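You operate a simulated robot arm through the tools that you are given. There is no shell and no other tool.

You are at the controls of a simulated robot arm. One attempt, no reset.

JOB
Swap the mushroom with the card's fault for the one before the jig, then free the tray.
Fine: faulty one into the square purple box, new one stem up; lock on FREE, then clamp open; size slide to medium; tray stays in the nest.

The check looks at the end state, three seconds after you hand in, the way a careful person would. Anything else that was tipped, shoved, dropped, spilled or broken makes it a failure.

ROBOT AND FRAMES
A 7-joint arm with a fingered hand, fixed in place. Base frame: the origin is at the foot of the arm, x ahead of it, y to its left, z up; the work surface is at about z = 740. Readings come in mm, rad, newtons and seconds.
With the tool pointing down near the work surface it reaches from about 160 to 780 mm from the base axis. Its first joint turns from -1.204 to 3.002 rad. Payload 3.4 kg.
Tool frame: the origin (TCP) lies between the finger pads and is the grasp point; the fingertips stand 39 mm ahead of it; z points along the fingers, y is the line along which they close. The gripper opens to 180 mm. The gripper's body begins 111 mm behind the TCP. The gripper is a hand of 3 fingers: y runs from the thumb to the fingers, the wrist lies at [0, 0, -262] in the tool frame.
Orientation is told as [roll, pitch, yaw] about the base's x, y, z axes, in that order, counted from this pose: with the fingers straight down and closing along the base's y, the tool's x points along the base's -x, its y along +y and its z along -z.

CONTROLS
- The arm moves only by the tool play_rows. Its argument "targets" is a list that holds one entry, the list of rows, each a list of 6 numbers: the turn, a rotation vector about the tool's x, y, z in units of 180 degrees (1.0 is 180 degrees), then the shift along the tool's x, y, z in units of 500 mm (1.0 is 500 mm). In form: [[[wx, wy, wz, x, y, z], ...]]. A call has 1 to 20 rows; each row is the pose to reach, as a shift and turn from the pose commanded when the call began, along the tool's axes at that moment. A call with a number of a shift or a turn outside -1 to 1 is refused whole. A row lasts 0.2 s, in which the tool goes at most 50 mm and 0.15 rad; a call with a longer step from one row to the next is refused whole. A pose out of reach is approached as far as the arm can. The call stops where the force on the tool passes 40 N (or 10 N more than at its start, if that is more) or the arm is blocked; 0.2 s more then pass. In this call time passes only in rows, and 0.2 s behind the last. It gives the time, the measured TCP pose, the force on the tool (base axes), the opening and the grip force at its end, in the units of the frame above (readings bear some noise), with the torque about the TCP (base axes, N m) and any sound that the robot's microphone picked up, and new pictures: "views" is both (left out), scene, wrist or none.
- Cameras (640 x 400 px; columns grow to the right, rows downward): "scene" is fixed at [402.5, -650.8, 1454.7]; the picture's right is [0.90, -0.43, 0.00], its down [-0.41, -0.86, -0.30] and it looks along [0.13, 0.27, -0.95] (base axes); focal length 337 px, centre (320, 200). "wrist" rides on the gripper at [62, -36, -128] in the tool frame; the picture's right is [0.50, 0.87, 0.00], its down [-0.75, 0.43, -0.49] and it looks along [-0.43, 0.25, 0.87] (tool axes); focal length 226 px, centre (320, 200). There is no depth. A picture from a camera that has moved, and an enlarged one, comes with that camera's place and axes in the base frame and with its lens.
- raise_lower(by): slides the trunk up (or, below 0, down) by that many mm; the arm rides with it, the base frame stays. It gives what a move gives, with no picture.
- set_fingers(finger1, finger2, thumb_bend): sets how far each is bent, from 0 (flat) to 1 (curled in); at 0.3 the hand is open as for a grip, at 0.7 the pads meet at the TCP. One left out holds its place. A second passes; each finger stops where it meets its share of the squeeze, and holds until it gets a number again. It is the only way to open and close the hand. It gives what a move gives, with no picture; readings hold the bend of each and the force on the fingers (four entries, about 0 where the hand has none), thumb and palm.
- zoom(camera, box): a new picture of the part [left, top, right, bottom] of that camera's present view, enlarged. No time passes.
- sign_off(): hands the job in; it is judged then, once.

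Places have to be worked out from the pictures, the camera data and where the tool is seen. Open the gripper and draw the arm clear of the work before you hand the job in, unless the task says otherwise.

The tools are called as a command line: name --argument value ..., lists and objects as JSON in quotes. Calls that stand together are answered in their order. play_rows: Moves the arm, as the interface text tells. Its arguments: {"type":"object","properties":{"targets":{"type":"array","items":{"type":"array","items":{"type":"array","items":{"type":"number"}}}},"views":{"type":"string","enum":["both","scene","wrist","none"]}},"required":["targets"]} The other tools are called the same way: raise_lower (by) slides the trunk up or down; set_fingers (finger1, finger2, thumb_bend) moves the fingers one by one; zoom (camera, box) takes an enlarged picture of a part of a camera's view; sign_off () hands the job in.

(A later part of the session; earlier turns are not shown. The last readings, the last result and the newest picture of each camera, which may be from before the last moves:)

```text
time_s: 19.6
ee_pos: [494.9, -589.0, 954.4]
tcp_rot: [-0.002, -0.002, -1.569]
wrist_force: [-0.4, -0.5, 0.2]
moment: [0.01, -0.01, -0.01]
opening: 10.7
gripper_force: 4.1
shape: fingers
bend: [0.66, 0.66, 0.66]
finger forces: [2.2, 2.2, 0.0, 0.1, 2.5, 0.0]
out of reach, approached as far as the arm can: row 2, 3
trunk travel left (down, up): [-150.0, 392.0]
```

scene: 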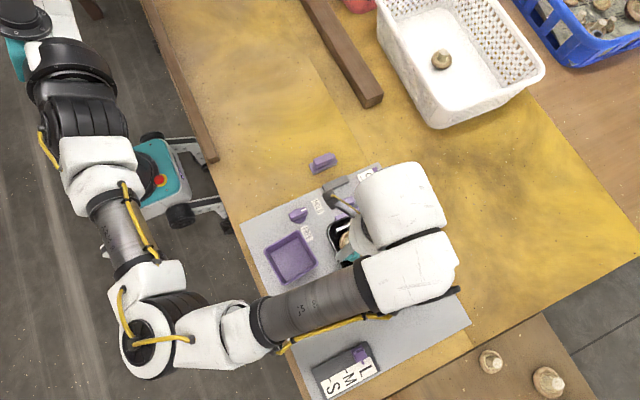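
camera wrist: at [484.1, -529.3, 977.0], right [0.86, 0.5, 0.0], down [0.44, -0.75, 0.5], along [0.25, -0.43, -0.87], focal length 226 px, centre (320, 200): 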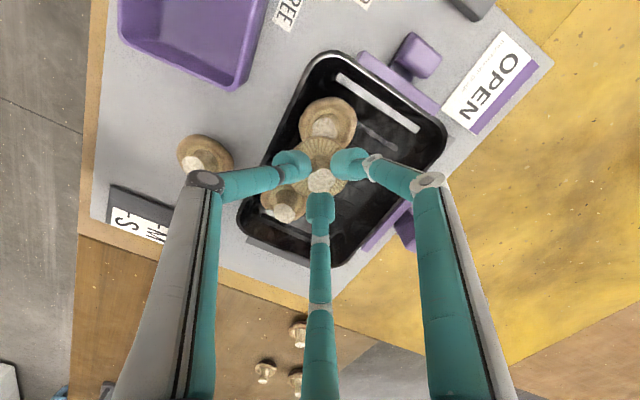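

Still limited, so I raise the trunk a further 100 mm before travelling on.

raise_lower --by 100

play_rows --targets '[[[0, 0, 0, 0.012, -0.025, 0], [0, 0, 0, 0.025, -0.052, 0], [0, 0, 0, 0.037, -0.078, 0], [0, 0, 0, 0.049, -0.104, 0]]]' --views "none"

```text
time_s: 20.9
ee_pos: [495.9, -589.6, 1051.7]
tcp_rot: [0.0, -0.005, -1.57]
wrist_force: [0.2, 0.9, -0.6]
moment: [0.01, 0.02, 0.01]
opening: 10.9
gripper_force: 3.7
shape: fingers
bend: [0.66, 0.66, 0.66]
finger forces: [2.2, 2.3, 0.0, 0.0, 2.5, 0.0]
trunk travel left (down, up): [-250.0, 292.0]
```

```text
time_s: 21.9
ee_pos: [450.1, -591.4, 1047.1]
tcp_rot: [-0.003, -0.003, -1.569]
wrist_force: [0.2, -0.5, -0.2]
moment: [-0.03, 0.03, -0.01]
opening: 10.5
gripper_force: 3.3
shape: fingers
bend: [0.66, 0.66, 0.66]
finger forces: [2.2, 2.2, 0.0, 0.1, 2.5, 0.1]
out of reach, approached as far as the arm can: row 2, 3, 4
trunk travel left (down, up): [-250.0, 292.0]
```

The elbow is swung far out to the right, so the first joint is likely at its limit; turning the hand back toward yaw 0 should relieve it. I rotate in place at this safe height.

play_rows --targets '[[[0, 0, -0.045, 0, 0, 0], [0, 0, -0.09, 0, 0, 0], [0, 0, -0.135, 0, 0, 0], [0, 0, -0.18, 0, 0, 0], [0, 0, -0.225, 0, 0, 0], [0, 0, -0.27, 0, 0, 0], [0, 0, -0.315, 0, 0, 0], [0, 0, -0.36, 0, 0, 0], [0, 0, -0.405, 0, 0, 0], [0, 0, -0.45, 0, 0, 0], [0, 0, -0.495, 0, 0, 0]]]' --views "both"

```text
time_s: 24.3
ee_pos: [449.2, -590.8, 1048.8]
tcp_rot: [-0.003, -0.002, -0.013]
wrist_force: [0.6, 0.6, -0.3]
moment: [0.03, 0.02, 0.04]
opening: 10.5
gripper_force: 3.3
shape: fingers
bend: [0.66, 0.66, 0.66]
finger forces: [2.2, 2.1, 0.0, 0.1, 2.5, 0.0]
trunk travel left (down, up): [-250.0, 292.0]
camera wrist: at [386.5, -624.6, 1177.2], right [-0.49, 0.87, 0.0], down [0.76, 0.43, 0.49], along [0.43, 0.24, -0.87], focal length 226 px, centre (320, 200)
```

scene: 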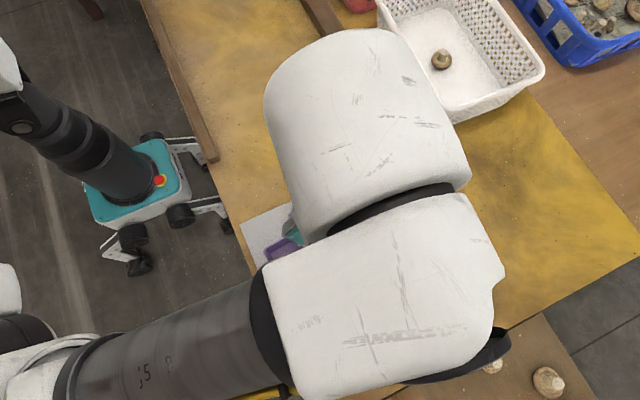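
wrist: 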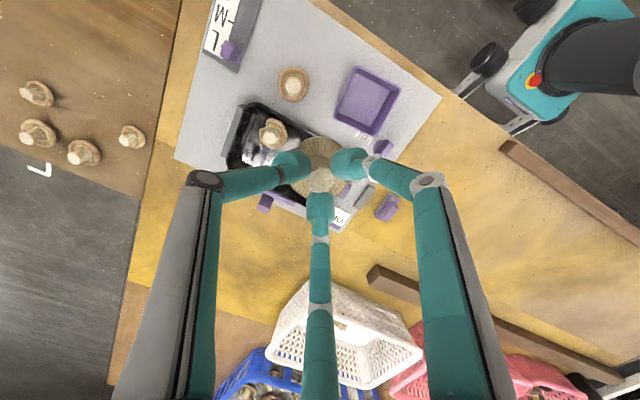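

The turn worked. Now I move toward the box centre (392, -539) at this height and see whether the arm follows.

play_rows --targets '[[[0, 0, 0, 0.02, 0.018, 0], [0, 0, 0, 0.045, 0.04, 0], [0, 0, 0, 0.07, 0.063, 0], [0, 0, 0, 0.095, 0.086, 0], [0, 0, 0, 0.114, 0.104, 0]]]' --views "both"

```text
time_s: 25.5
ee_pos: [404.5, -535.0, 1044.4]
tcp_rot: [-0.003, -0.002, -0.018]
wrist_force: [0.2, 0.2, 0.1]
moment: [-0.03, 0.01, 0.0]
opening: 10.6
gripper_force: 3.3
shape: fingers
bend: [0.66, 0.66, 0.66]
finger forces: [2.0, 2.1, 0.0, 0.0, 2.4, 0.1]
out of reach, approached as far as the arm can: row 4, 5
trunk travel left (down, up): [-250.0, 292.0]
camera wrist: at [342.3, -569.5, 1172.8], right [-0.49, 0.87, 0.0], down [0.76, 0.43, 0.49], along [0.43, 0.24, -0.87], focal length 226 px, centre (320, 200)
```

scene: 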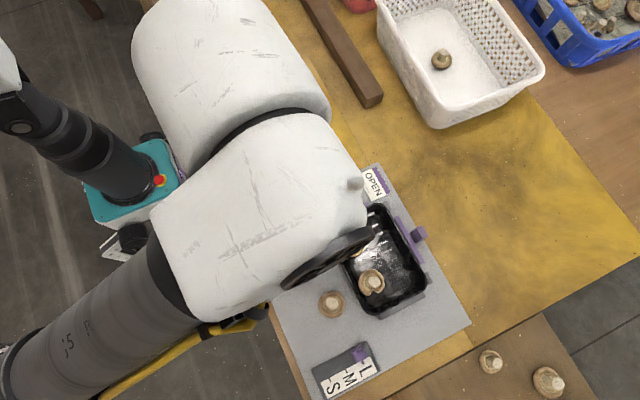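
wrist: 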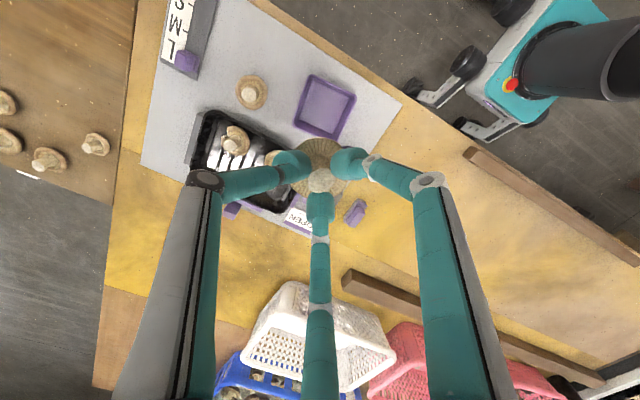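

The move is nearly complete but still limited, maybe by the high wrist. I lower with the arm itself by 120 mm (bottom of the mushroom stays near z 855, above everything) and then retry the last mm.

play_rows --targets '[[[0, 0, 0, 0.0, 0.0, 0.04], [0, 0, 0, 0.0, 0.0, 0.1], [0, 0, 0, 0, 0, 0.16], [0, 0, 0, 0, 0, 0.22], [0, 0, 0, 0.0, 0.0, 0.24]]]' --views "both"

```text
time_s: 26.7
ee_pos: [405.6, -537.7, 925.1]
tcp_rot: [-0.004, -0.002, -0.015]
wrist_force: [0.7, 0.2, 0.4]
moment: [-0.03, 0.0, 0.01]
opening: 10.8
gripper_force: 3.1
shape: fingers
bend: [0.66, 0.66, 0.66]
finger forces: [2.1, 2.2, 0.0, 0.1, 2.4, 0.1]
trunk travel left (down, up): [-250.0, 292.0]
camera wrist: at [342.2, -570.9, 1054.1], right [-0.49, 0.87, 0.0], down [0.76, 0.43, 0.49], along [0.43, 0.24, -0.87], focal length 226 px, centre (320, 200)
```

scene: 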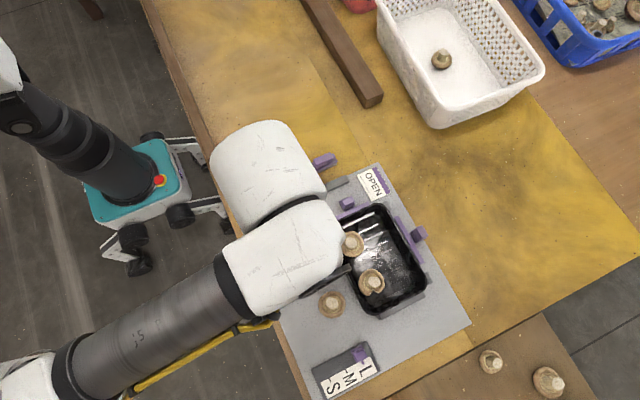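
wrist: 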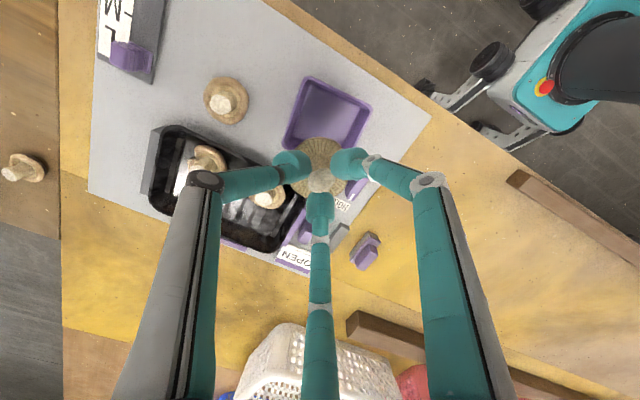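

That followed without trouble. I zoom to locate the box against the held mushroom.

zoom --camera "wrist" --box '[220, 60, 420, 200]'

zoom --camera "scene" --box '[300, 180, 460, 330]'

```text
2.86 times, centred on (320, 130) of wrist
camera zoom: at [342.2, -570.9, 1054.1], right [-0.49, 0.87, 0.0], down [0.76, 0.43, 0.49], along [0.43, 0.24, -0.87], focal length 646 px, centre (320, 400)
```

zoom: 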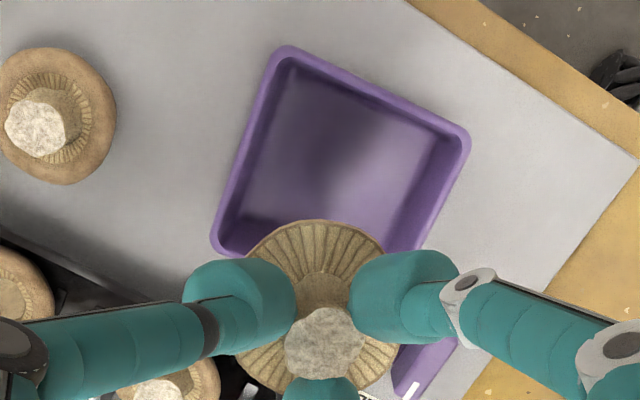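

```text
2.67 times, centred on (380, 255) of scene
camera zoom: at [402.5, -650.8, 1454.7], right [0.9, -0.43, 0.0], down [-0.41, -0.86, -0.3], along [0.13, 0.27, -0.95], focal length 898 px, centre (160, 53)
```

zoom: 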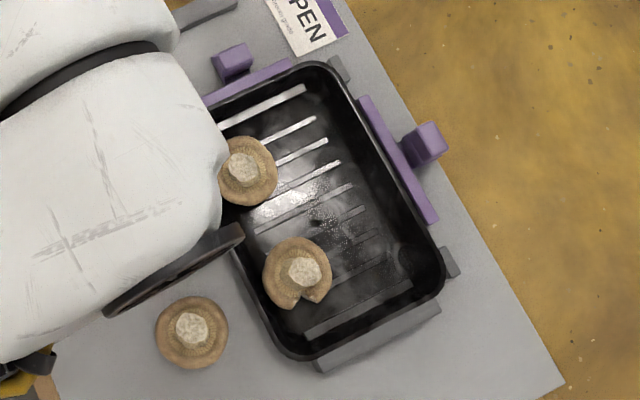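

Box centre works out at about (392.7, -535), rim near z 770; the other mushrooms are unmoved. I shift over it and lower to about z 835.

play_rows --targets '[[[0, 0, 0, 0.013, 0.0025, 0.0], [0, 0, 0, 0.026, 0.005, 0.01], [0, 0, 0, 0.026, 0.005, 0.05], [0, 0, 0, 0.026, 0.005, 0.1], [0, 0, 0, 0.026, 0.005, 0.15], [0, 0, 0, 0.026, 0.005, 0.18]]]' --views "wrist"

zoom --camera "wrist" --box '[200, 40, 440, 220]'

```text
time_s: 28.1
ee_pos: [393.4, -533.6, 834.6]
tcp_rot: [-0.003, -0.002, -0.016]
wrist_force: [0.0, 0.6, 0.1]
moment: [0.02, 0.0, -0.02]
opening: 10.8
gripper_force: 3.1
shape: fingers
bend: [0.66, 0.66, 0.66]
finger forces: [2.0, 2.1, 0.0, 0.0, 2.3, 0.0]
trunk travel left (down, up): [-250.0, 292.0]
camera wrist: at [330.0, -567.3, 963.7], right [-0.49, 0.87, 0.0], down [0.76, 0.42, 0.49], along [0.43, 0.24, -0.87], focal length 226 px, centre (320, 200)
```

wrist: 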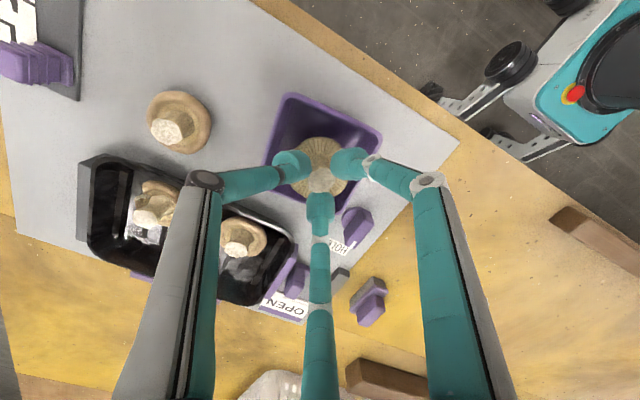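

```text
2.22 times, centred on (320, 130) of wrist
camera zoom: at [330.0, -567.3, 963.7], right [-0.49, 0.87, 0.0], down [0.76, 0.42, 0.49], along [0.43, 0.24, -0.87], focal length 502 px, centre (320, 356)
```

zoom: 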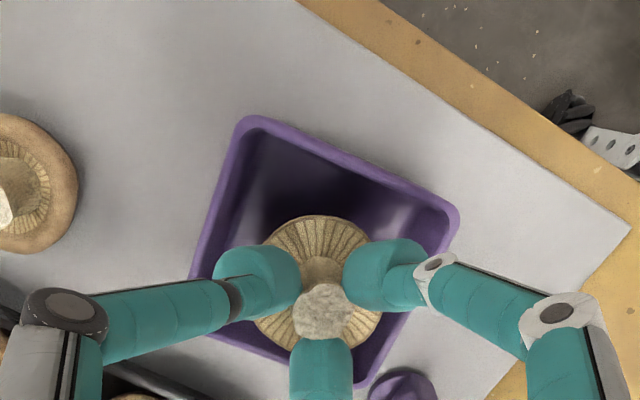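

The mushroom is centred over the box (within about 4 mm). I lower it gently toward the floor with small rows, watching the force.

play_rows --targets '[[[0, 0, 0, 0.0, 0.004, 0.01], [0, 0, 0, 0.0, 0.006, 0.02], [0, 0, 0, 0.0, 0.006, 0.028], [0, 0, 0, 0, 0.006, 0.036]]]' --views "none"

```text
time_s: 29.1
ee_pos: [393.1, -530.1, 817.2]
tcp_rot: [-0.004, 0.0, -0.015]
wrist_force: [-0.4, -0.7, -0.3]
moment: [-0.01, 0.02, -0.04]
opening: 10.5
gripper_force: 3.4
shape: fingers
bend: [0.66, 0.66, 0.66]
finger forces: [2.1, 2.2, 0.1, 0.0, 2.3, 0.0]
trunk travel left (down, up): [-250.0, 292.0]
```

No contact yet at z 817. I correct 5 mm toward the box's middle, then go down in 2 mm rows.

play_rows --targets '[[[0, 0, 0, -0.002, -0.006, 0.0], [0, 0, 0, -0.003, -0.012, 0.0], [0, 0, 0, -0.003, -0.012, 0.004], [0, 0, 0, -0.003, -0.012, 0.008], [0, 0, 0, -0.003, -0.012, 0.01]]]' --views "wrist"

zoom --camera "wrist" --box '[200, 60, 440, 220]'

```text
time_s: 30.3
ee_pos: [394.0, -536.7, 812.5]
tcp_rot: [-0.002, 0.0, -0.015]
wrist_force: [-0.4, -0.4, 0.0]
moment: [0.0, 0.01, 0.01]
opening: 10.6
gripper_force: 3.3
shape: fingers
bend: [0.66, 0.66, 0.66]
finger forces: [2.2, 2.0, 0.0, 0.1, 2.3, 0.0]
trunk travel left (down, up): [-250.0, 292.0]
camera wrist: at [331.3, -570.9, 940.7], right [-0.49, 0.87, 0.0], down [0.76, 0.43, 0.49], along [0.43, 0.24, -0.87], focal length 226 px, centre (320, 200)
```

wrist: 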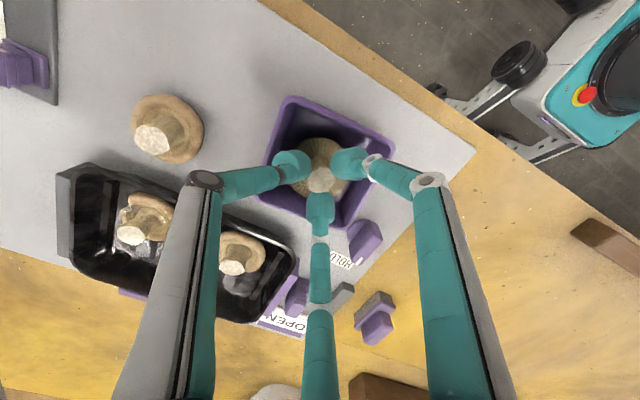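

```text
2.50 times, centred on (320, 140) of wrist
camera zoom: at [331.3, -570.9, 940.7], right [-0.49, 0.87, 0.0], down [0.76, 0.43, 0.49], along [0.43, 0.24, -0.87], focal length 565 px, centre (320, 350)
```

zoom: 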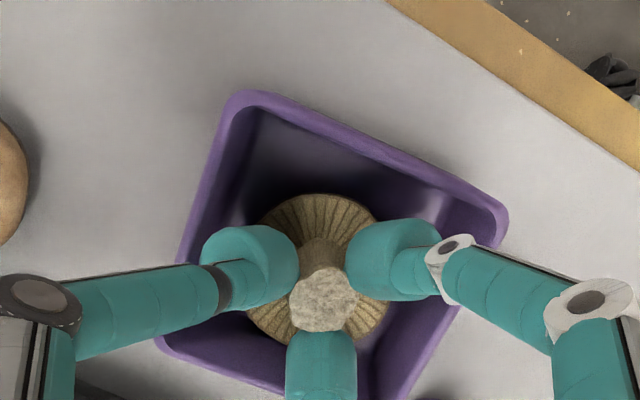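

Still no contact at 812.5. I lower in further small steps, looking for a force rise.

play_rows --targets '[[[0, 0, 0, 0, 0, 0.003], [0, 0, 0, 0, 0, 0.006]]]' --views "none"

play_rows --targets '[[[0, 0, 0, 0, 0, 0.003], [0, 0, 0, 0, 0, 0.005]]]' --views "none"

```text
time_s: 30.9
ee_pos: [393.3, -537.3, 809.6]
tcp_rot: [-0.004, -0.003, -0.017]
wrist_force: [-0.4, -0.1, 5.1]
moment: [-0.03, 0.06, -0.01]
opening: 10.5
gripper_force: 3.8
shape: fingers
bend: [0.66, 0.66, 0.67]
finger forces: [2.4, 2.3, 0.1, 0.1, 3.1, 0.0]
trunk travel left (down, up): [-250.0, 292.0]
```

```text
time_s: 31.5
ee_pos: [395.2, -537.4, 807.4]
tcp_rot: [-0.004, -0.001, -0.017]
wrist_force: [-0.5, 0.4, 5.0]
moment: [-0.03, 0.01, -0.01]
opening: 10.5
gripper_force: 3.9
shape: fingers
bend: [0.66, 0.66, 0.67]
finger forces: [2.3, 2.3, 0.0, 0.0, 2.8, 0.0]
trunk travel left (down, up): [-250.0, 292.0]
```

It rests on the floor (5 N). I open the fingers slightly to release.

set_fingers --finger1 0.6 --finger2 0.6 --thumb_bend 0.6

zoom --camera "wrist" --box '[200, 60, 440, 220]'

```text
time_s: 32.5
ee_pos: [395.3, -538.4, 806.9]
tcp_rot: [-0.003, -0.002, -0.016]
wrist_force: [-0.1, -0.1, 0.4]
moment: [0.02, 0.0, -0.01]
opening: 31.5
gripper_force: 1.0
shape: fingers
bend: [0.61, 0.61, 0.6]
finger forces: [0.5, 0.4, 0.0, 0.1, 0.4, 0.1]
trunk travel left (down, up): [-250.0, 292.0]
```

```text
2.50 times, centred on (320, 140) of wrist
camera zoom: at [332.0, -571.3, 935.6], right [-0.49, 0.87, 0.0], down [0.76, 0.43, 0.49], along [0.43, 0.24, -0.87], focal length 565 px, centre (320, 350)
```

zoom: 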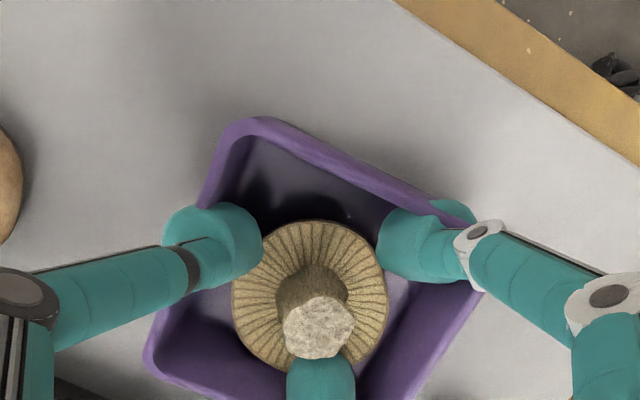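

Released, with slight residual touches. I rise 12 mm gently and check that the mushroom and the box stay.

play_rows --targets '[[[0, 0, 0, 0, 0, -0.006], [0, 0, 0, 0, 0, -0.014], [0, 0, 0, 0, 0, -0.024]]]' --views "wrist"

zoom --camera "wrist" --box '[200, 60, 440, 220]'

```text
time_s: 33.3
ee_pos: [394.8, -537.9, 819.2]
tcp_rot: [-0.003, -0.001, -0.015]
wrist_force: [0.2, 0.3, 0.0]
moment: [0.0, -0.02, -0.03]
opening: 33.0
gripper_force: 0.0
shape: fingers
bend: [0.6, 0.6, 0.6]
finger forces: [0.0, 0.0, 0.1, 0.0, 0.0, 0.0]
trunk travel left (down, up): [-250.0, 292.0]
camera wrist: at [331.2, -571.7, 947.1], right [-0.49, 0.87, 0.0], down [0.76, 0.42, 0.49], along [0.43, 0.24, -0.87], focal length 226 px, centre (320, 200)
```

wrist: 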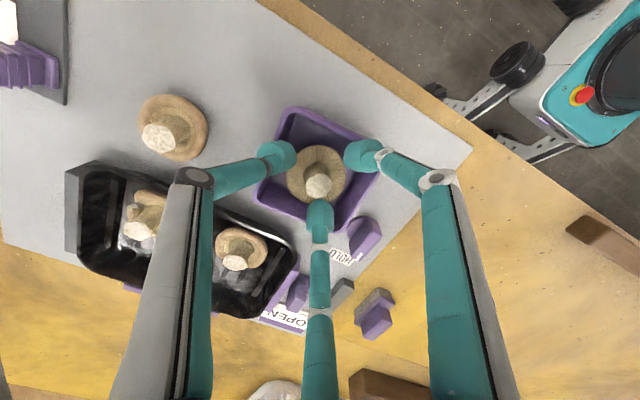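

```text
2.50 times, centred on (320, 140) of wrist
camera zoom: at [331.2, -571.7, 947.1], right [-0.49, 0.87, 0.0], down [0.76, 0.42, 0.49], along [0.43, 0.24, -0.87], focal length 565 px, centre (320, 350)
```

zoom: 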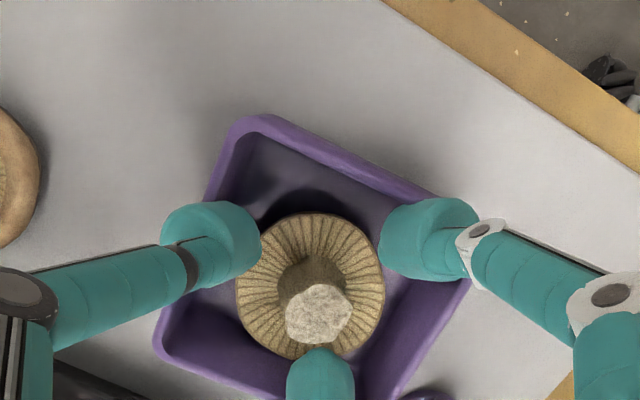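

The open mushroom stays in the box. I rise 80 mm and check the scene.

play_rows --targets '[[[0, 0, 0, 0, 0, -0.04], [0, 0, 0, 0, 0, -0.1], [0, 0, 0, 0, 0, -0.16]]]' --views "both"

zoom --camera "wrist" --box '[60, 20, 440, 260]'

```text
time_s: 34.1
ee_pos: [392.8, -534.7, 899.8]
tcp_rot: [-0.004, -0.003, -0.017]
wrist_force: [0.1, -0.1, -0.2]
moment: [-0.02, 0.04, 0.03]
opening: 33.2
gripper_force: 0.0
shape: fingers
bend: [0.6, 0.6, 0.6]
finger forces: [0.1, 0.0, 0.1, 0.0, 0.0, 0.1]
trunk travel left (down, up): [-250.0, 292.0]
camera wrist: at [329.7, -568.9, 1026.4], right [-0.49, 0.87, 0.0], down [0.76, 0.43, 0.49], along [0.43, 0.24, -0.87], focal length 226 px, centre (320, 200)
```

scene: 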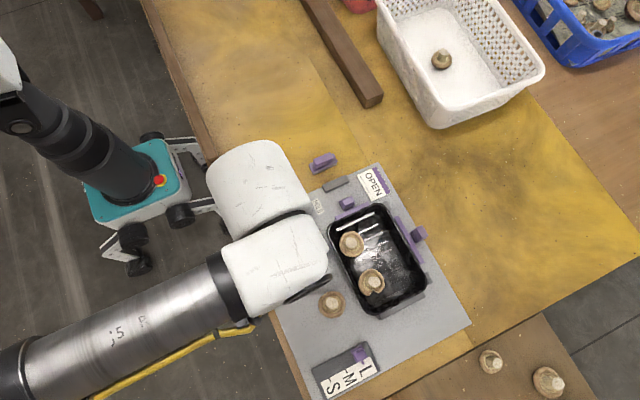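
wrist: 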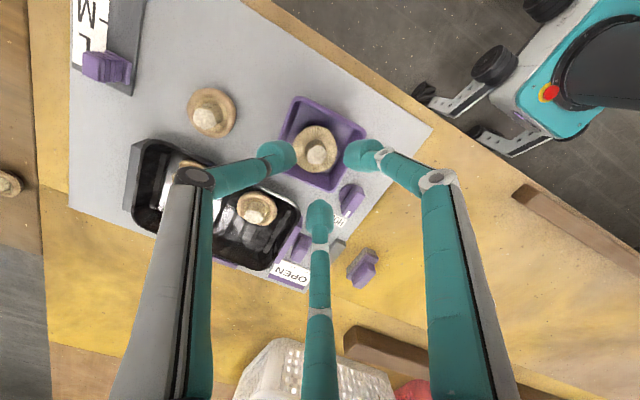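

```text
1.67 times, centred on (250, 140) of wrist
camera zoom: at [329.7, -568.9, 1026.4], right [-0.49, 0.87, 0.0], down [0.76, 0.43, 0.49], along [0.43, 0.24, -0.87], focal length 377 px, centre (437, 300)
```

zoom: 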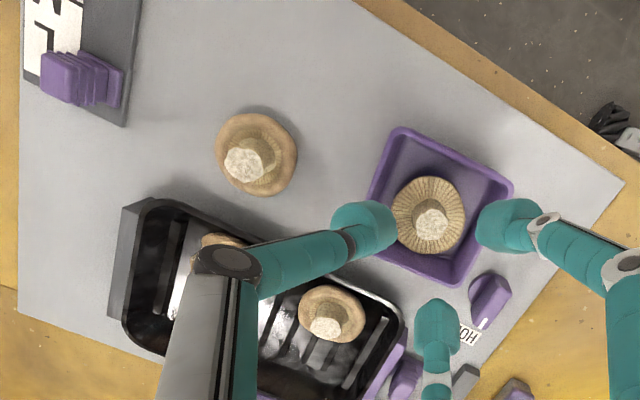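

The scene is in order. The new mushroom's stem is at about (424.5, -652.5); I move above it with fingers opened a bit more (0.55).

play_rows --targets '[[[0, 0, 0, -0.01, -0.04, 0], [0, 0, 0, -0.025, -0.1, 0], [0, 0, 0, -0.045, -0.17, 0], [0, 0, 0, -0.057, -0.215, 0], [0, 0, 0, -0.063, -0.236, 0]]]' --views "none"

set_fingers --finger1 0.55 --finger2 0.55 --thumb_bend 0.55

zoom --camera "wrist" --box '[160, 20, 480, 240]'

zoom --camera "scene" --box '[0, 0, 640, 400]'

```text
time_s: 35.3
ee_pos: [422.3, -656.1, 898.0]
tcp_rot: [-0.003, 0.0, -0.015]
wrist_force: [0.8, -0.1, 1.2]
moment: [0.0, -0.02, 0.0]
opening: 33.5
gripper_force: 0.1
shape: fingers
bend: [0.6, 0.6, 0.6]
finger forces: [0.1, 0.0, 0.1, 0.0, 0.1, 0.0]
trunk travel left (down, up): [-250.0, 292.0]
```

```text
time_s: 36.3
ee_pos: [423.9, -654.6, 897.4]
tcp_rot: [-0.003, -0.002, -0.014]
wrist_force: [0.2, 0.0, 0.1]
moment: [0.0, 0.0, 0.0]
opening: 52.3
gripper_force: 0.1
shape: fingers
bend: [0.55, 0.55, 0.55]
finger forces: [0.1, 0.0, 0.0, 0.0, 0.0, 0.1]
trunk travel left (down, up): [-250.0, 292.0]
```

```text
1.82 times, centred on (320, 130) of wrist
camera zoom: at [360.6, -689.5, 1026.5], right [-0.49, 0.87, 0.0], down [0.76, 0.42, 0.49], along [0.43, 0.24, -0.87], focal length 411 px, centre (320, 327)
```

zoom: 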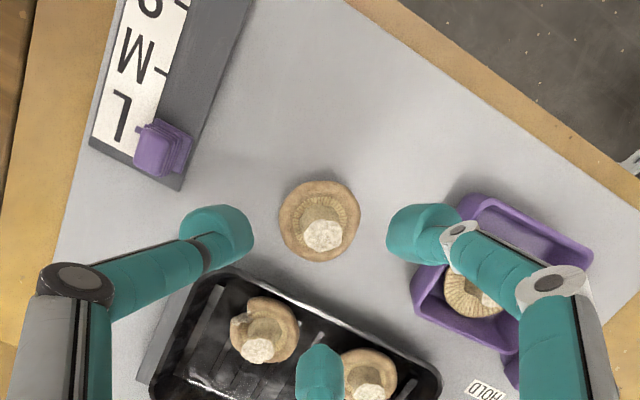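

```text
1.00 times, centred on (320, 200) of scene (not enlarged: the box is as wide or as high as the picture)
camera zoom: at [402.5, -650.8, 1454.7], right [0.9, -0.43, 0.0], down [-0.41, -0.86, -0.3], along [0.13, 0.27, -0.95], focal length 337 px, centre (320, 200)
```

zoom: 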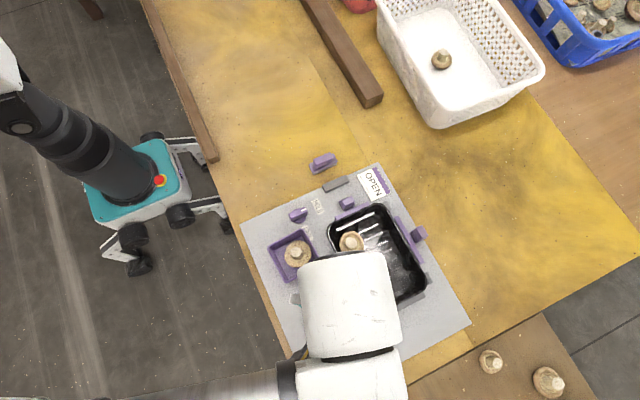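

The box is visible in the scene view now; I compare its position with the start.

zoom --camera "scene" --box '[230, 140, 480, 300]'

zoom --camera "wrist" --box '[240, 80, 400, 190]'

```text
2.50 times, centred on (355, 220) of scene
camera zoom: at [402.5, -650.8, 1454.7], right [0.9, -0.43, 0.0], down [-0.41, -0.86, -0.3], along [0.13, 0.27, -0.95], focal length 841 px, centre (232, 150)
```

zoom: 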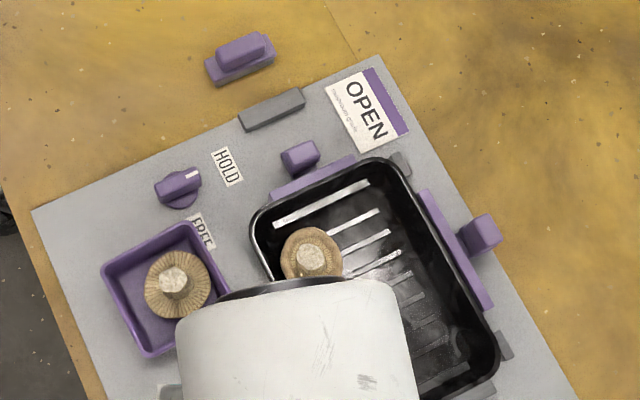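

```text
3.64 times, centred on (320, 135) of wrist
camera zoom: at [360.6, -689.5, 1026.5], right [-0.49, 0.87, 0.0], down [0.76, 0.42, 0.49], along [0.43, 0.24, -0.87], focal length 822 px, centre (320, 436)
```

zoom: 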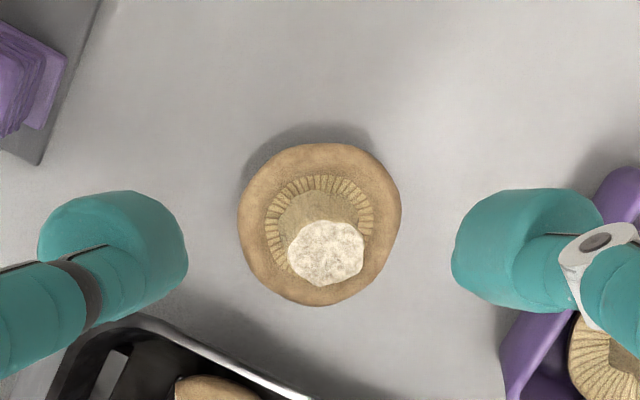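

The fingers' backs nudged the loose box about 8 mm while opening; I will look at that again later. Now I centre on the new mushroom's stem (424.7, -652) and descend part way.

play_rows --targets '[[[0, 0, 0, -0.002, 0.005, 0.02], [0, 0, 0, -0.002, 0.005, 0.05], [0, 0, 0, -0.002, 0.005, 0.08], [0, 0, 0, -0.002, 0.005, 0.1]]]' --views "wrist"

zoom --camera "wrist" --box '[220, 80, 420, 220]'

```text
time_s: 37.3
ee_pos: [424.7, -652.6, 849.1]
tcp_rot: [-0.004, -0.001, -0.015]
wrist_force: [1.5, -0.4, 0.2]
moment: [0.0, -0.02, 0.0]
opening: 52.4
gripper_force: 0.1
shape: fingers
bend: [0.55, 0.55, 0.55]
finger forces: [0.0, 0.0, 0.0, 0.0, 0.0, 0.1]
trunk travel left (down, up): [-250.0, 292.0]
camera wrist: at [362.5, -687.2, 977.6], right [-0.49, 0.87, 0.0], down [0.76, 0.42, 0.49], along [0.43, 0.24, -0.87], focal length 226 px, centre (320, 200)
```

wrist: 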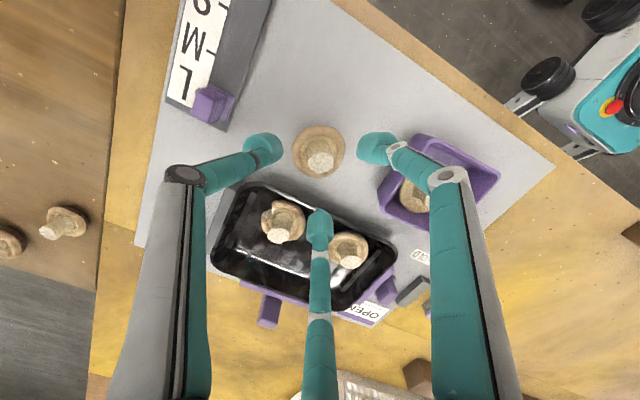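

```text
2.86 times, centred on (320, 150) of wrist
camera zoom: at [362.5, -687.2, 977.6], right [-0.49, 0.87, 0.0], down [0.76, 0.42, 0.49], along [0.43, 0.24, -0.87], focal length 646 px, centre (320, 343)
```

zoom: 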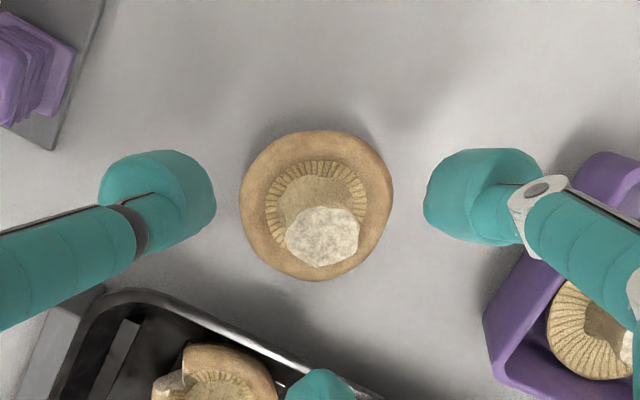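

The 30° finger would come close to the tray rim, so I turn to yaw +30° (fingers at 60°, 180°, -60°) and narrow the fingers to 0.58 before descending.

play_rows --targets '[[[0, 0, -0.0417, 0, 0, 0], [0, 0, -0.0833, 0, 0, 0], [0, 0, -0.125, 0, 0, 0], [0, 0, -0.1667, 0, 0, 0]]]' --views "none"

set_fingers --finger1 0.58 --finger2 0.58 --thumb_bend 0.58

zoom --camera "wrist" --box '[220, 80, 420, 220]'

```text
time_s: 38.3
ee_pos: [426.4, -653.0, 849.3]
tcp_rot: [-0.002, 0.0, 0.509]
wrist_force: [0.6, 0.1, -0.5]
moment: [-0.03, 0.01, -0.02]
opening: 52.2
gripper_force: 0.1
shape: fingers
bend: [0.55, 0.55, 0.55]
finger forces: [0.0, 0.0, 0.0, 0.1, 0.0, 0.0]
trunk travel left (down, up): [-250.0, 292.0]
```

```text
time_s: 39.3
ee_pos: [425.9, -652.2, 849.6]
tcp_rot: [-0.004, 0.0, 0.508]
wrist_force: [-0.2, -0.1, 0.1]
moment: [-0.02, 0.01, 0.02]
opening: 45.7
gripper_force: 0.1
shape: fingers
bend: [0.57, 0.57, 0.57]
finger forces: [0.0, 0.1, 0.0, 0.0, 0.1, 0.0]
trunk travel left (down, up): [-250.0, 292.0]
```

```text
2.86 times, centred on (320, 150) of wrist
camera zoom: at [388.8, -713.6, 977.6], right [-0.86, 0.51, 0.0], down [0.45, 0.75, 0.49], along [0.25, 0.42, -0.87], focal length 646 px, centre (320, 343)
```

zoom: 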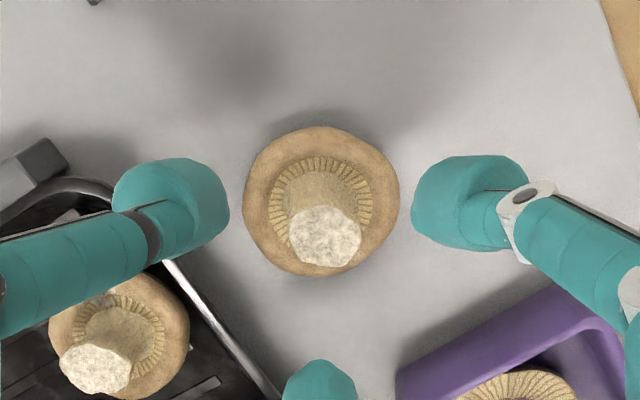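

Stem centred within 1.5 mm. I descend to TCP z≈814 so the tips surround the stem's upper half.

play_rows --targets '[[[0, 0, 0, 0.002, 0.002, 0.02], [0, 0, 0, 0.002, 0.002, 0.04], [0, 0, 0, 0.002, 0.002, 0.058], [0, 0, 0, 0.002, 0.002, 0.07]]]' --views "none"

set_fingers --finger1 0.64 --finger2 0.64 --thumb_bend 0.64

zoom --camera "wrist" --box '[220, 100, 420, 240]'

```text
time_s: 40.3
ee_pos: [423.2, -653.6, 813.8]
tcp_rot: [-0.003, 0.001, 0.508]
wrist_force: [0.4, 0.2, 0.1]
moment: [0.01, 0.02, -0.01]
opening: 45.9
gripper_force: 0.0
shape: fingers
bend: [0.57, 0.57, 0.57]
finger forces: [0.0, 0.0, 0.0, 0.1, 0.0, 0.0]
trunk travel left (down, up): [-250.0, 292.0]
```

```text
time_s: 41.3
ee_pos: [424.6, -652.8, 812.7]
tcp_rot: [-0.004, 0.001, 0.506]
wrist_force: [0.9, -0.1, -0.3]
moment: [-0.01, -0.03, -0.02]
opening: 18.8
gripper_force: 0.1
shape: fingers
bend: [0.64, 0.64, 0.64]
finger forces: [0.1, 0.1, 0.1, 0.0, 0.0, 0.0]
trunk travel left (down, up): [-250.0, 292.0]
```

```text
2.86 times, centred on (320, 170) of wrist
camera zoom: at [387.6, -714.0, 942.1], right [-0.86, 0.51, 0.0], down [0.45, 0.75, 0.49], along [0.25, 0.42, -0.87], focal length 646 px, centre (320, 286)
```

zoom: 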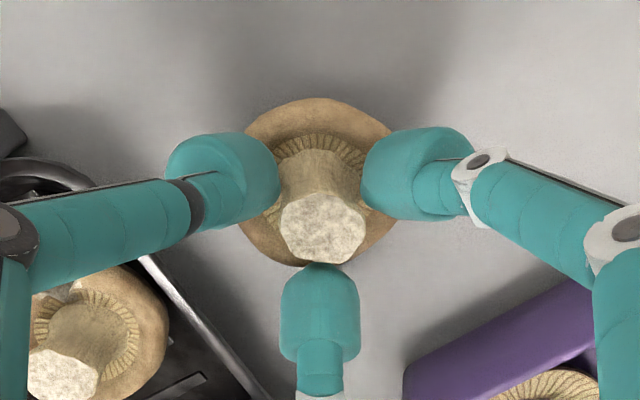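

Tips surround the stem with no cap contact. I close to grip.

set_fingers --finger1 0.68 --finger2 0.68 --thumb_bend 0.68

zoom --camera "wrist" --box '[220, 100, 420, 240]'

```text
time_s: 42.3
ee_pos: [423.8, -652.4, 812.9]
tcp_rot: [-0.002, 0.001, 0.509]
wrist_force: [-0.1, -0.1, 0.2]
moment: [-0.02, 0.0, 0.03]
opening: 11.5
gripper_force: 2.9
shape: fingers
bend: [0.66, 0.66, 0.66]
finger forces: [2.1, 1.9, 0.0, 0.1, 2.4, 0.0]
trunk travel left (down, up): [-250.0, 292.0]
```

```text
2.86 times, centred on (320, 170) of wrist
camera zoom: at [387.6, -714.1, 942.1], right [-0.86, 0.51, 0.0], down [0.45, 0.75, 0.49], along [0.25, 0.42, -0.87], focal length 646 px, centre (320, 286)
```

zoom: 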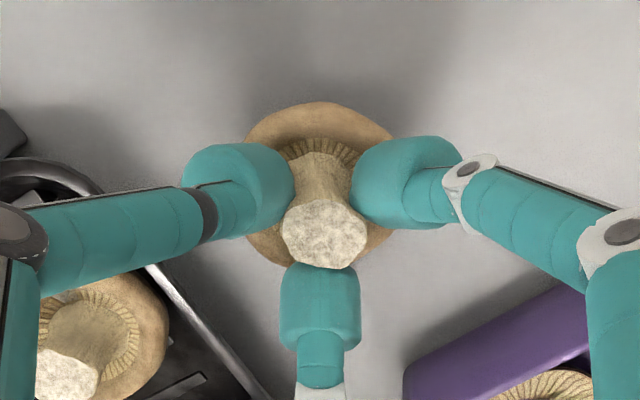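

Firm grip again. I lift 190 mm with the arm.

play_rows --targets '[[[0, 0, 0, 0, 0, -0.02], [0, 0, 0, 0, 0, -0.06], [0, 0, 0, 0, 0, -0.12], [0, 0, 0, 0, 0, -0.18], [0, 0, 0, 0, 0, -0.24], [0, 0, 0, 0, 0, -0.3], [0, 0, 0, 0, 0, -0.35], [0, 0, 0, 0, 0, -0.38]]]' --views "wrist"

```text
time_s: 44.1
ee_pos: [423.4, -652.2, 1003.9]
tcp_rot: [-0.004, 0.0, 0.507]
wrist_force: [-0.3, 0.4, -0.9]
moment: [0.0, -0.01, 0.0]
opening: 11.8
gripper_force: 3.4
shape: fingers
bend: [0.66, 0.66, 0.66]
finger forces: [2.1, 1.8, 0.1, 0.0, 2.3, 0.0]
trunk travel left (down, up): [-250.0, 292.0]
camera wrist: at [386.6, -713.5, 1132.3], right [-0.86, 0.51, 0.0], down [0.45, 0.75, 0.49], along [0.25, 0.42, -0.87], focal length 226 px, centre (320, 200)
```

wrist: 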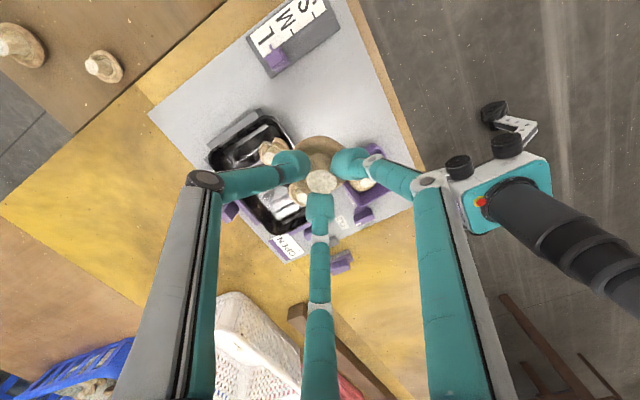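

The mushroom is held. I move across to above the vacant spot (576, -605) at this height.

play_rows --targets '[[[0, 0, 0, -0.02, -0.004, 0], [0, 0, 0, -0.07, -0.014, 0], [0, 0, 0, -0.13, -0.026, 0], [0, 0, 0, -0.19, -0.039, 0], [0, 0, 0, -0.25, -0.051, 0], [0, 0, 0, -0.295, -0.06, 0], [0, 0, 0, -0.312, -0.064, 0]]]' --views "both"

```text
time_s: 45.7
ee_pos: [574.2, -603.1, 1003.3]
tcp_rot: [-0.003, 0.001, 0.507]
wrist_force: [0.3, -0.2, -0.2]
moment: [0.0, -0.01, 0.0]
opening: 11.6
gripper_force: 2.7
shape: fingers
bend: [0.66, 0.66, 0.66]
finger forces: [2.0, 1.7, 0.0, 0.0, 2.5, 0.1]
trunk travel left (down, up): [-250.0, 292.0]
camera wrist: at [538.3, -665.1, 1132.0], right [-0.86, 0.51, 0.0], down [0.45, 0.75, 0.49], along [0.25, 0.42, -0.87], focal length 226 px, centre (320, 200)
```

scene: 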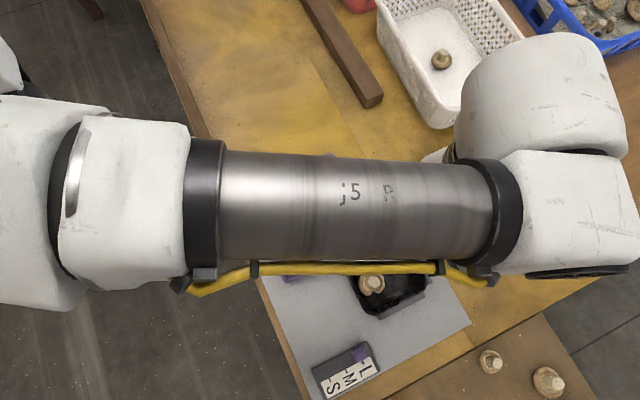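
wrist: 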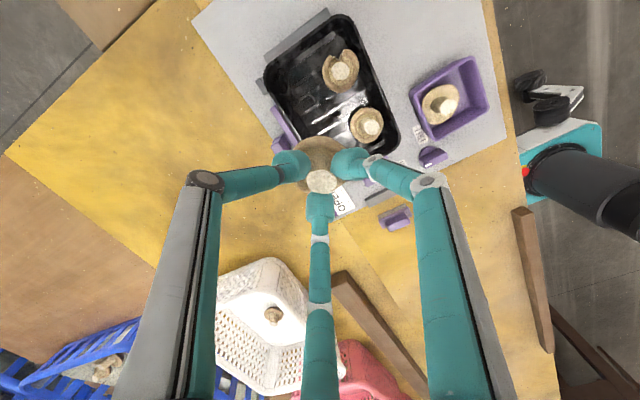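

Arrived with no reach warning. I lower with the trunk by 90 mm, then view.

raise_lower --by -90

zoom --camera "wrist" --box '[200, 40, 440, 220]'

zoom --camera "scene" --box '[0, 0, 640, 400]'

```text
time_s: 47.0
ee_pos: [575.1, -603.1, 914.5]
tcp_rot: [-0.007, -0.001, 0.509]
wrist_force: [0.3, 0.4, -0.5]
moment: [0.01, -0.01, 0.01]
opening: 11.6
gripper_force: 3.0
shape: fingers
bend: [0.66, 0.66, 0.66]
finger forces: [2.0, 1.7, 0.0, 0.0, 2.4, 0.0]
trunk travel left (down, up): [-160.0, 382.0]
```

```text
2.22 times, centred on (320, 130) of wrist
camera zoom: at [537.7, -664.6, 1043.8], right [-0.86, 0.51, -0.01], down [0.45, 0.75, 0.49], along [0.26, 0.42, -0.87], focal length 502 px, centre (320, 356)
```

zoom: 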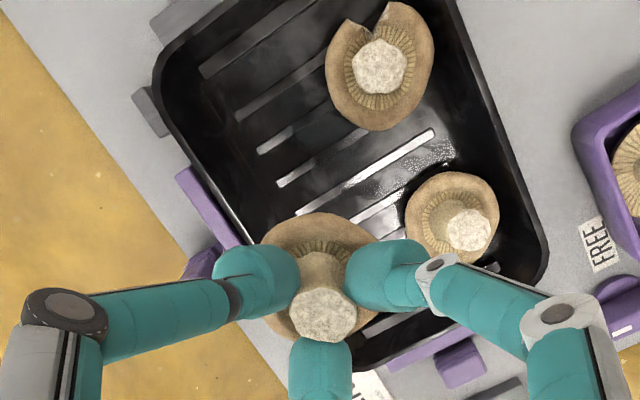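

```text
1.00 times, centred on (320, 200) of scene (not enlarged: the box is as wide or as high as the picture)
camera zoom: at [402.5, -650.8, 1454.7], right [0.9, -0.43, 0.0], down [-0.41, -0.86, -0.3], along [0.13, 0.27, -0.95], focal length 337 px, centre (320, 200)
```

zoom: 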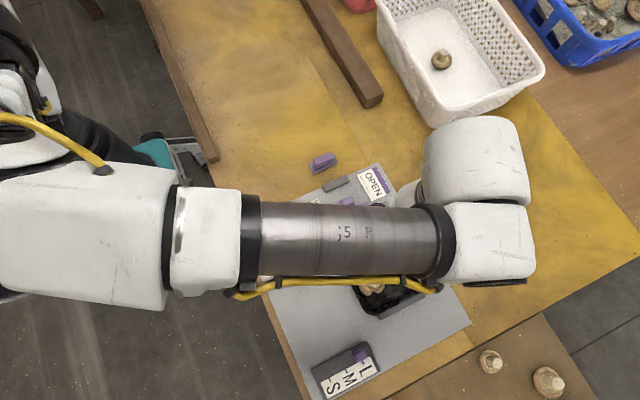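

The held mushroom hangs above the vacant place, stem up. I lower the trunk 70 mm more and check the clearances.

raise_lower --by -65

zoom --camera "wrist" --box '[200, 40, 440, 220]'

zoom --camera "scene" --box '[240, 140, 480, 300]'

```text
time_s: 48.0
ee_pos: [574.0, -603.3, 850.6]
tcp_rot: [-0.005, -0.002, 0.508]
wrist_force: [0.4, -0.6, -1.2]
moment: [0.03, 0.0, 0.01]
opening: 11.7
gripper_force: 2.8
shape: fingers
bend: [0.66, 0.66, 0.66]
finger forces: [2.0, 1.6, 0.0, 0.0, 2.3, 0.0]
trunk travel left (down, up): [-95.0, 447.0]
```

```text
2.22 times, centred on (320, 130) of wrist
camera zoom: at [537.4, -664.4, 979.1], right [-0.86, 0.51, -0.01], down [0.45, 0.75, 0.49], along [0.26, 0.42, -0.87], focal length 502 px, centre (320, 356)
```

zoom: 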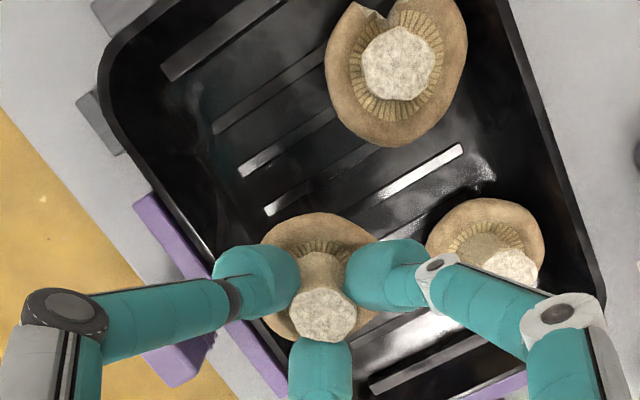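

```text
2.50 times, centred on (360, 220) of scene
camera zoom: at [402.5, -650.8, 1454.7], right [0.9, -0.43, 0.0], down [-0.41, -0.86, -0.3], along [0.13, 0.27, -0.95], focal length 841 px, centre (220, 150)
```

zoom: 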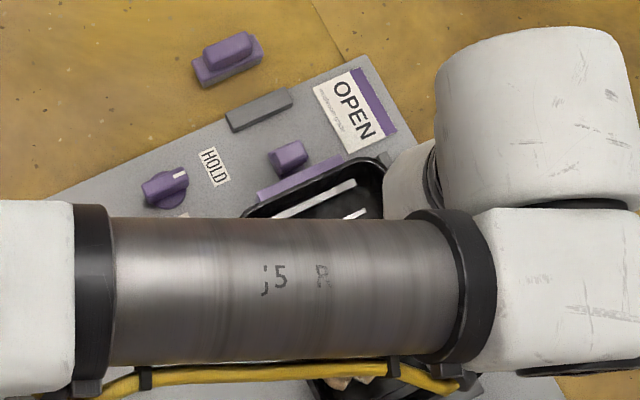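

Clear all round. I lower with the arm to about z 821, then feel for the tray floor in small steps.

play_rows --targets '[[[0, 0, 0, 0.001, -0.002, 0.014], [0, 0, 0, 0.001, -0.002, 0.03], [0, 0, 0, 0.001, -0.002, 0.045], [0, 0, 0, 0.001, -0.002, 0.058]]]' --views "wrist"

zoom --camera "wrist" --box '[200, 60, 440, 220]'

```text
time_s: 49.0
ee_pos: [575.5, -606.1, 819.2]
tcp_rot: [-0.004, 0.0, 0.509]
wrist_force: [0.9, 1.0, -0.1]
moment: [0.01, 0.01, 0.01]
opening: 11.8
gripper_force: 3.1
shape: fingers
bend: [0.66, 0.66, 0.66]
finger forces: [2.0, 1.7, 0.1, 0.0, 2.4, 0.0]
trunk travel left (down, up): [-95.0, 447.0]
camera wrist: at [539.3, -666.5, 948.9], right [-0.86, 0.51, 0.0], down [0.45, 0.75, 0.49], along [0.25, 0.42, -0.87], focal length 226 px, centre (320, 200)
```

wrist: 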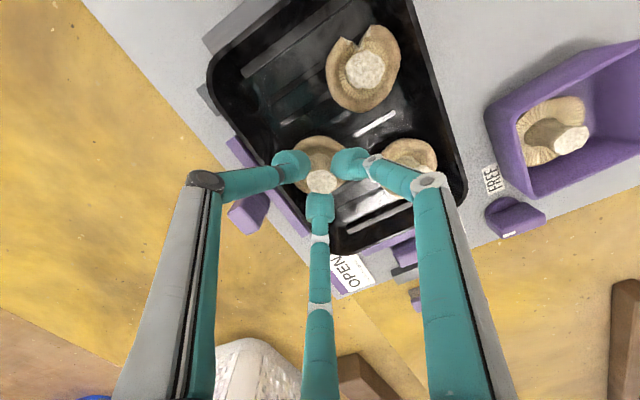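

```text
2.50 times, centred on (320, 140) of wrist
camera zoom: at [539.3, -666.5, 948.9], right [-0.86, 0.51, 0.0], down [0.45, 0.75, 0.49], along [0.25, 0.42, -0.87], focal length 565 px, centre (320, 350)
```

zoom: 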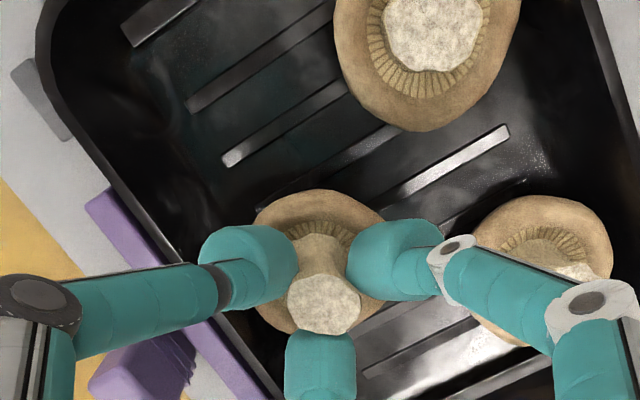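

No contact yet at 819. Continuing down in small steps and watching the force.

play_rows --targets '[[[0, 0, 0, 0, 0, 0.003], [0, 0, 0, 0, 0, 0.006]]]' --views "none"

play_rows --targets '[[[0, 0, 0, 0, 0, 0.002], [0, 0, 0, 0, 0, 0.004]]]' --views "none"

```text
time_s: 49.6
ee_pos: [575.4, -605.0, 818.2]
tcp_rot: [-0.003, 0.003, 0.508]
wrist_force: [-0.6, -0.1, -0.3]
moment: [0.0, -0.01, -0.04]
opening: 11.8
gripper_force: 2.8
shape: fingers
bend: [0.66, 0.66, 0.66]
finger forces: [2.1, 1.6, 0.1, 0.1, 2.5, 0.0]
trunk travel left (down, up): [-95.0, 447.0]
```

```text
time_s: 50.2
ee_pos: [576.1, -603.8, 816.0]
tcp_rot: [-0.006, -0.002, 0.508]
wrist_force: [0.1, -0.9, 4.4]
moment: [0.0, -0.01, -0.04]
opening: 11.5
gripper_force: 4.1
shape: fingers
bend: [0.66, 0.66, 0.66]
finger forces: [2.4, 1.7, 0.0, 0.0, 3.3, 0.0]
trunk travel left (down, up): [-95.0, 447.0]
```

The tray floor is felt at 816 (4.4 N). I open only slightly, to 0.63, which clears the stem without spreading toward the wall.

set_fingers --finger1 0.63 --finger2 0.63 --thumb_bend 0.63

zoom --camera "wrist" --box '[200, 60, 440, 220]'

```text
time_s: 51.2
ee_pos: [575.9, -604.7, 815.2]
tcp_rot: [-0.004, 0.002, 0.507]
wrist_force: [0.0, 0.8, -0.4]
moment: [-0.02, -0.01, 0.02]
opening: 21.7
gripper_force: 0.1
shape: fingers
bend: [0.63, 0.63, 0.63]
finger forces: [0.0, 0.1, 0.0, 0.1, 0.0, 0.0]
trunk travel left (down, up): [-95.0, 447.0]
```

```text
2.50 times, centred on (320, 140) of wrist
camera zoom: at [538.8, -665.6, 943.4], right [-0.86, 0.51, 0.0], down [0.45, 0.75, 0.49], along [0.25, 0.42, -0.87], focal length 565 px, centre (320, 350)
```

zoom: 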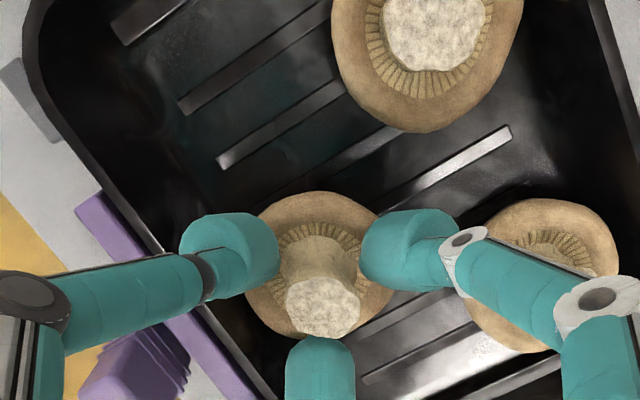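

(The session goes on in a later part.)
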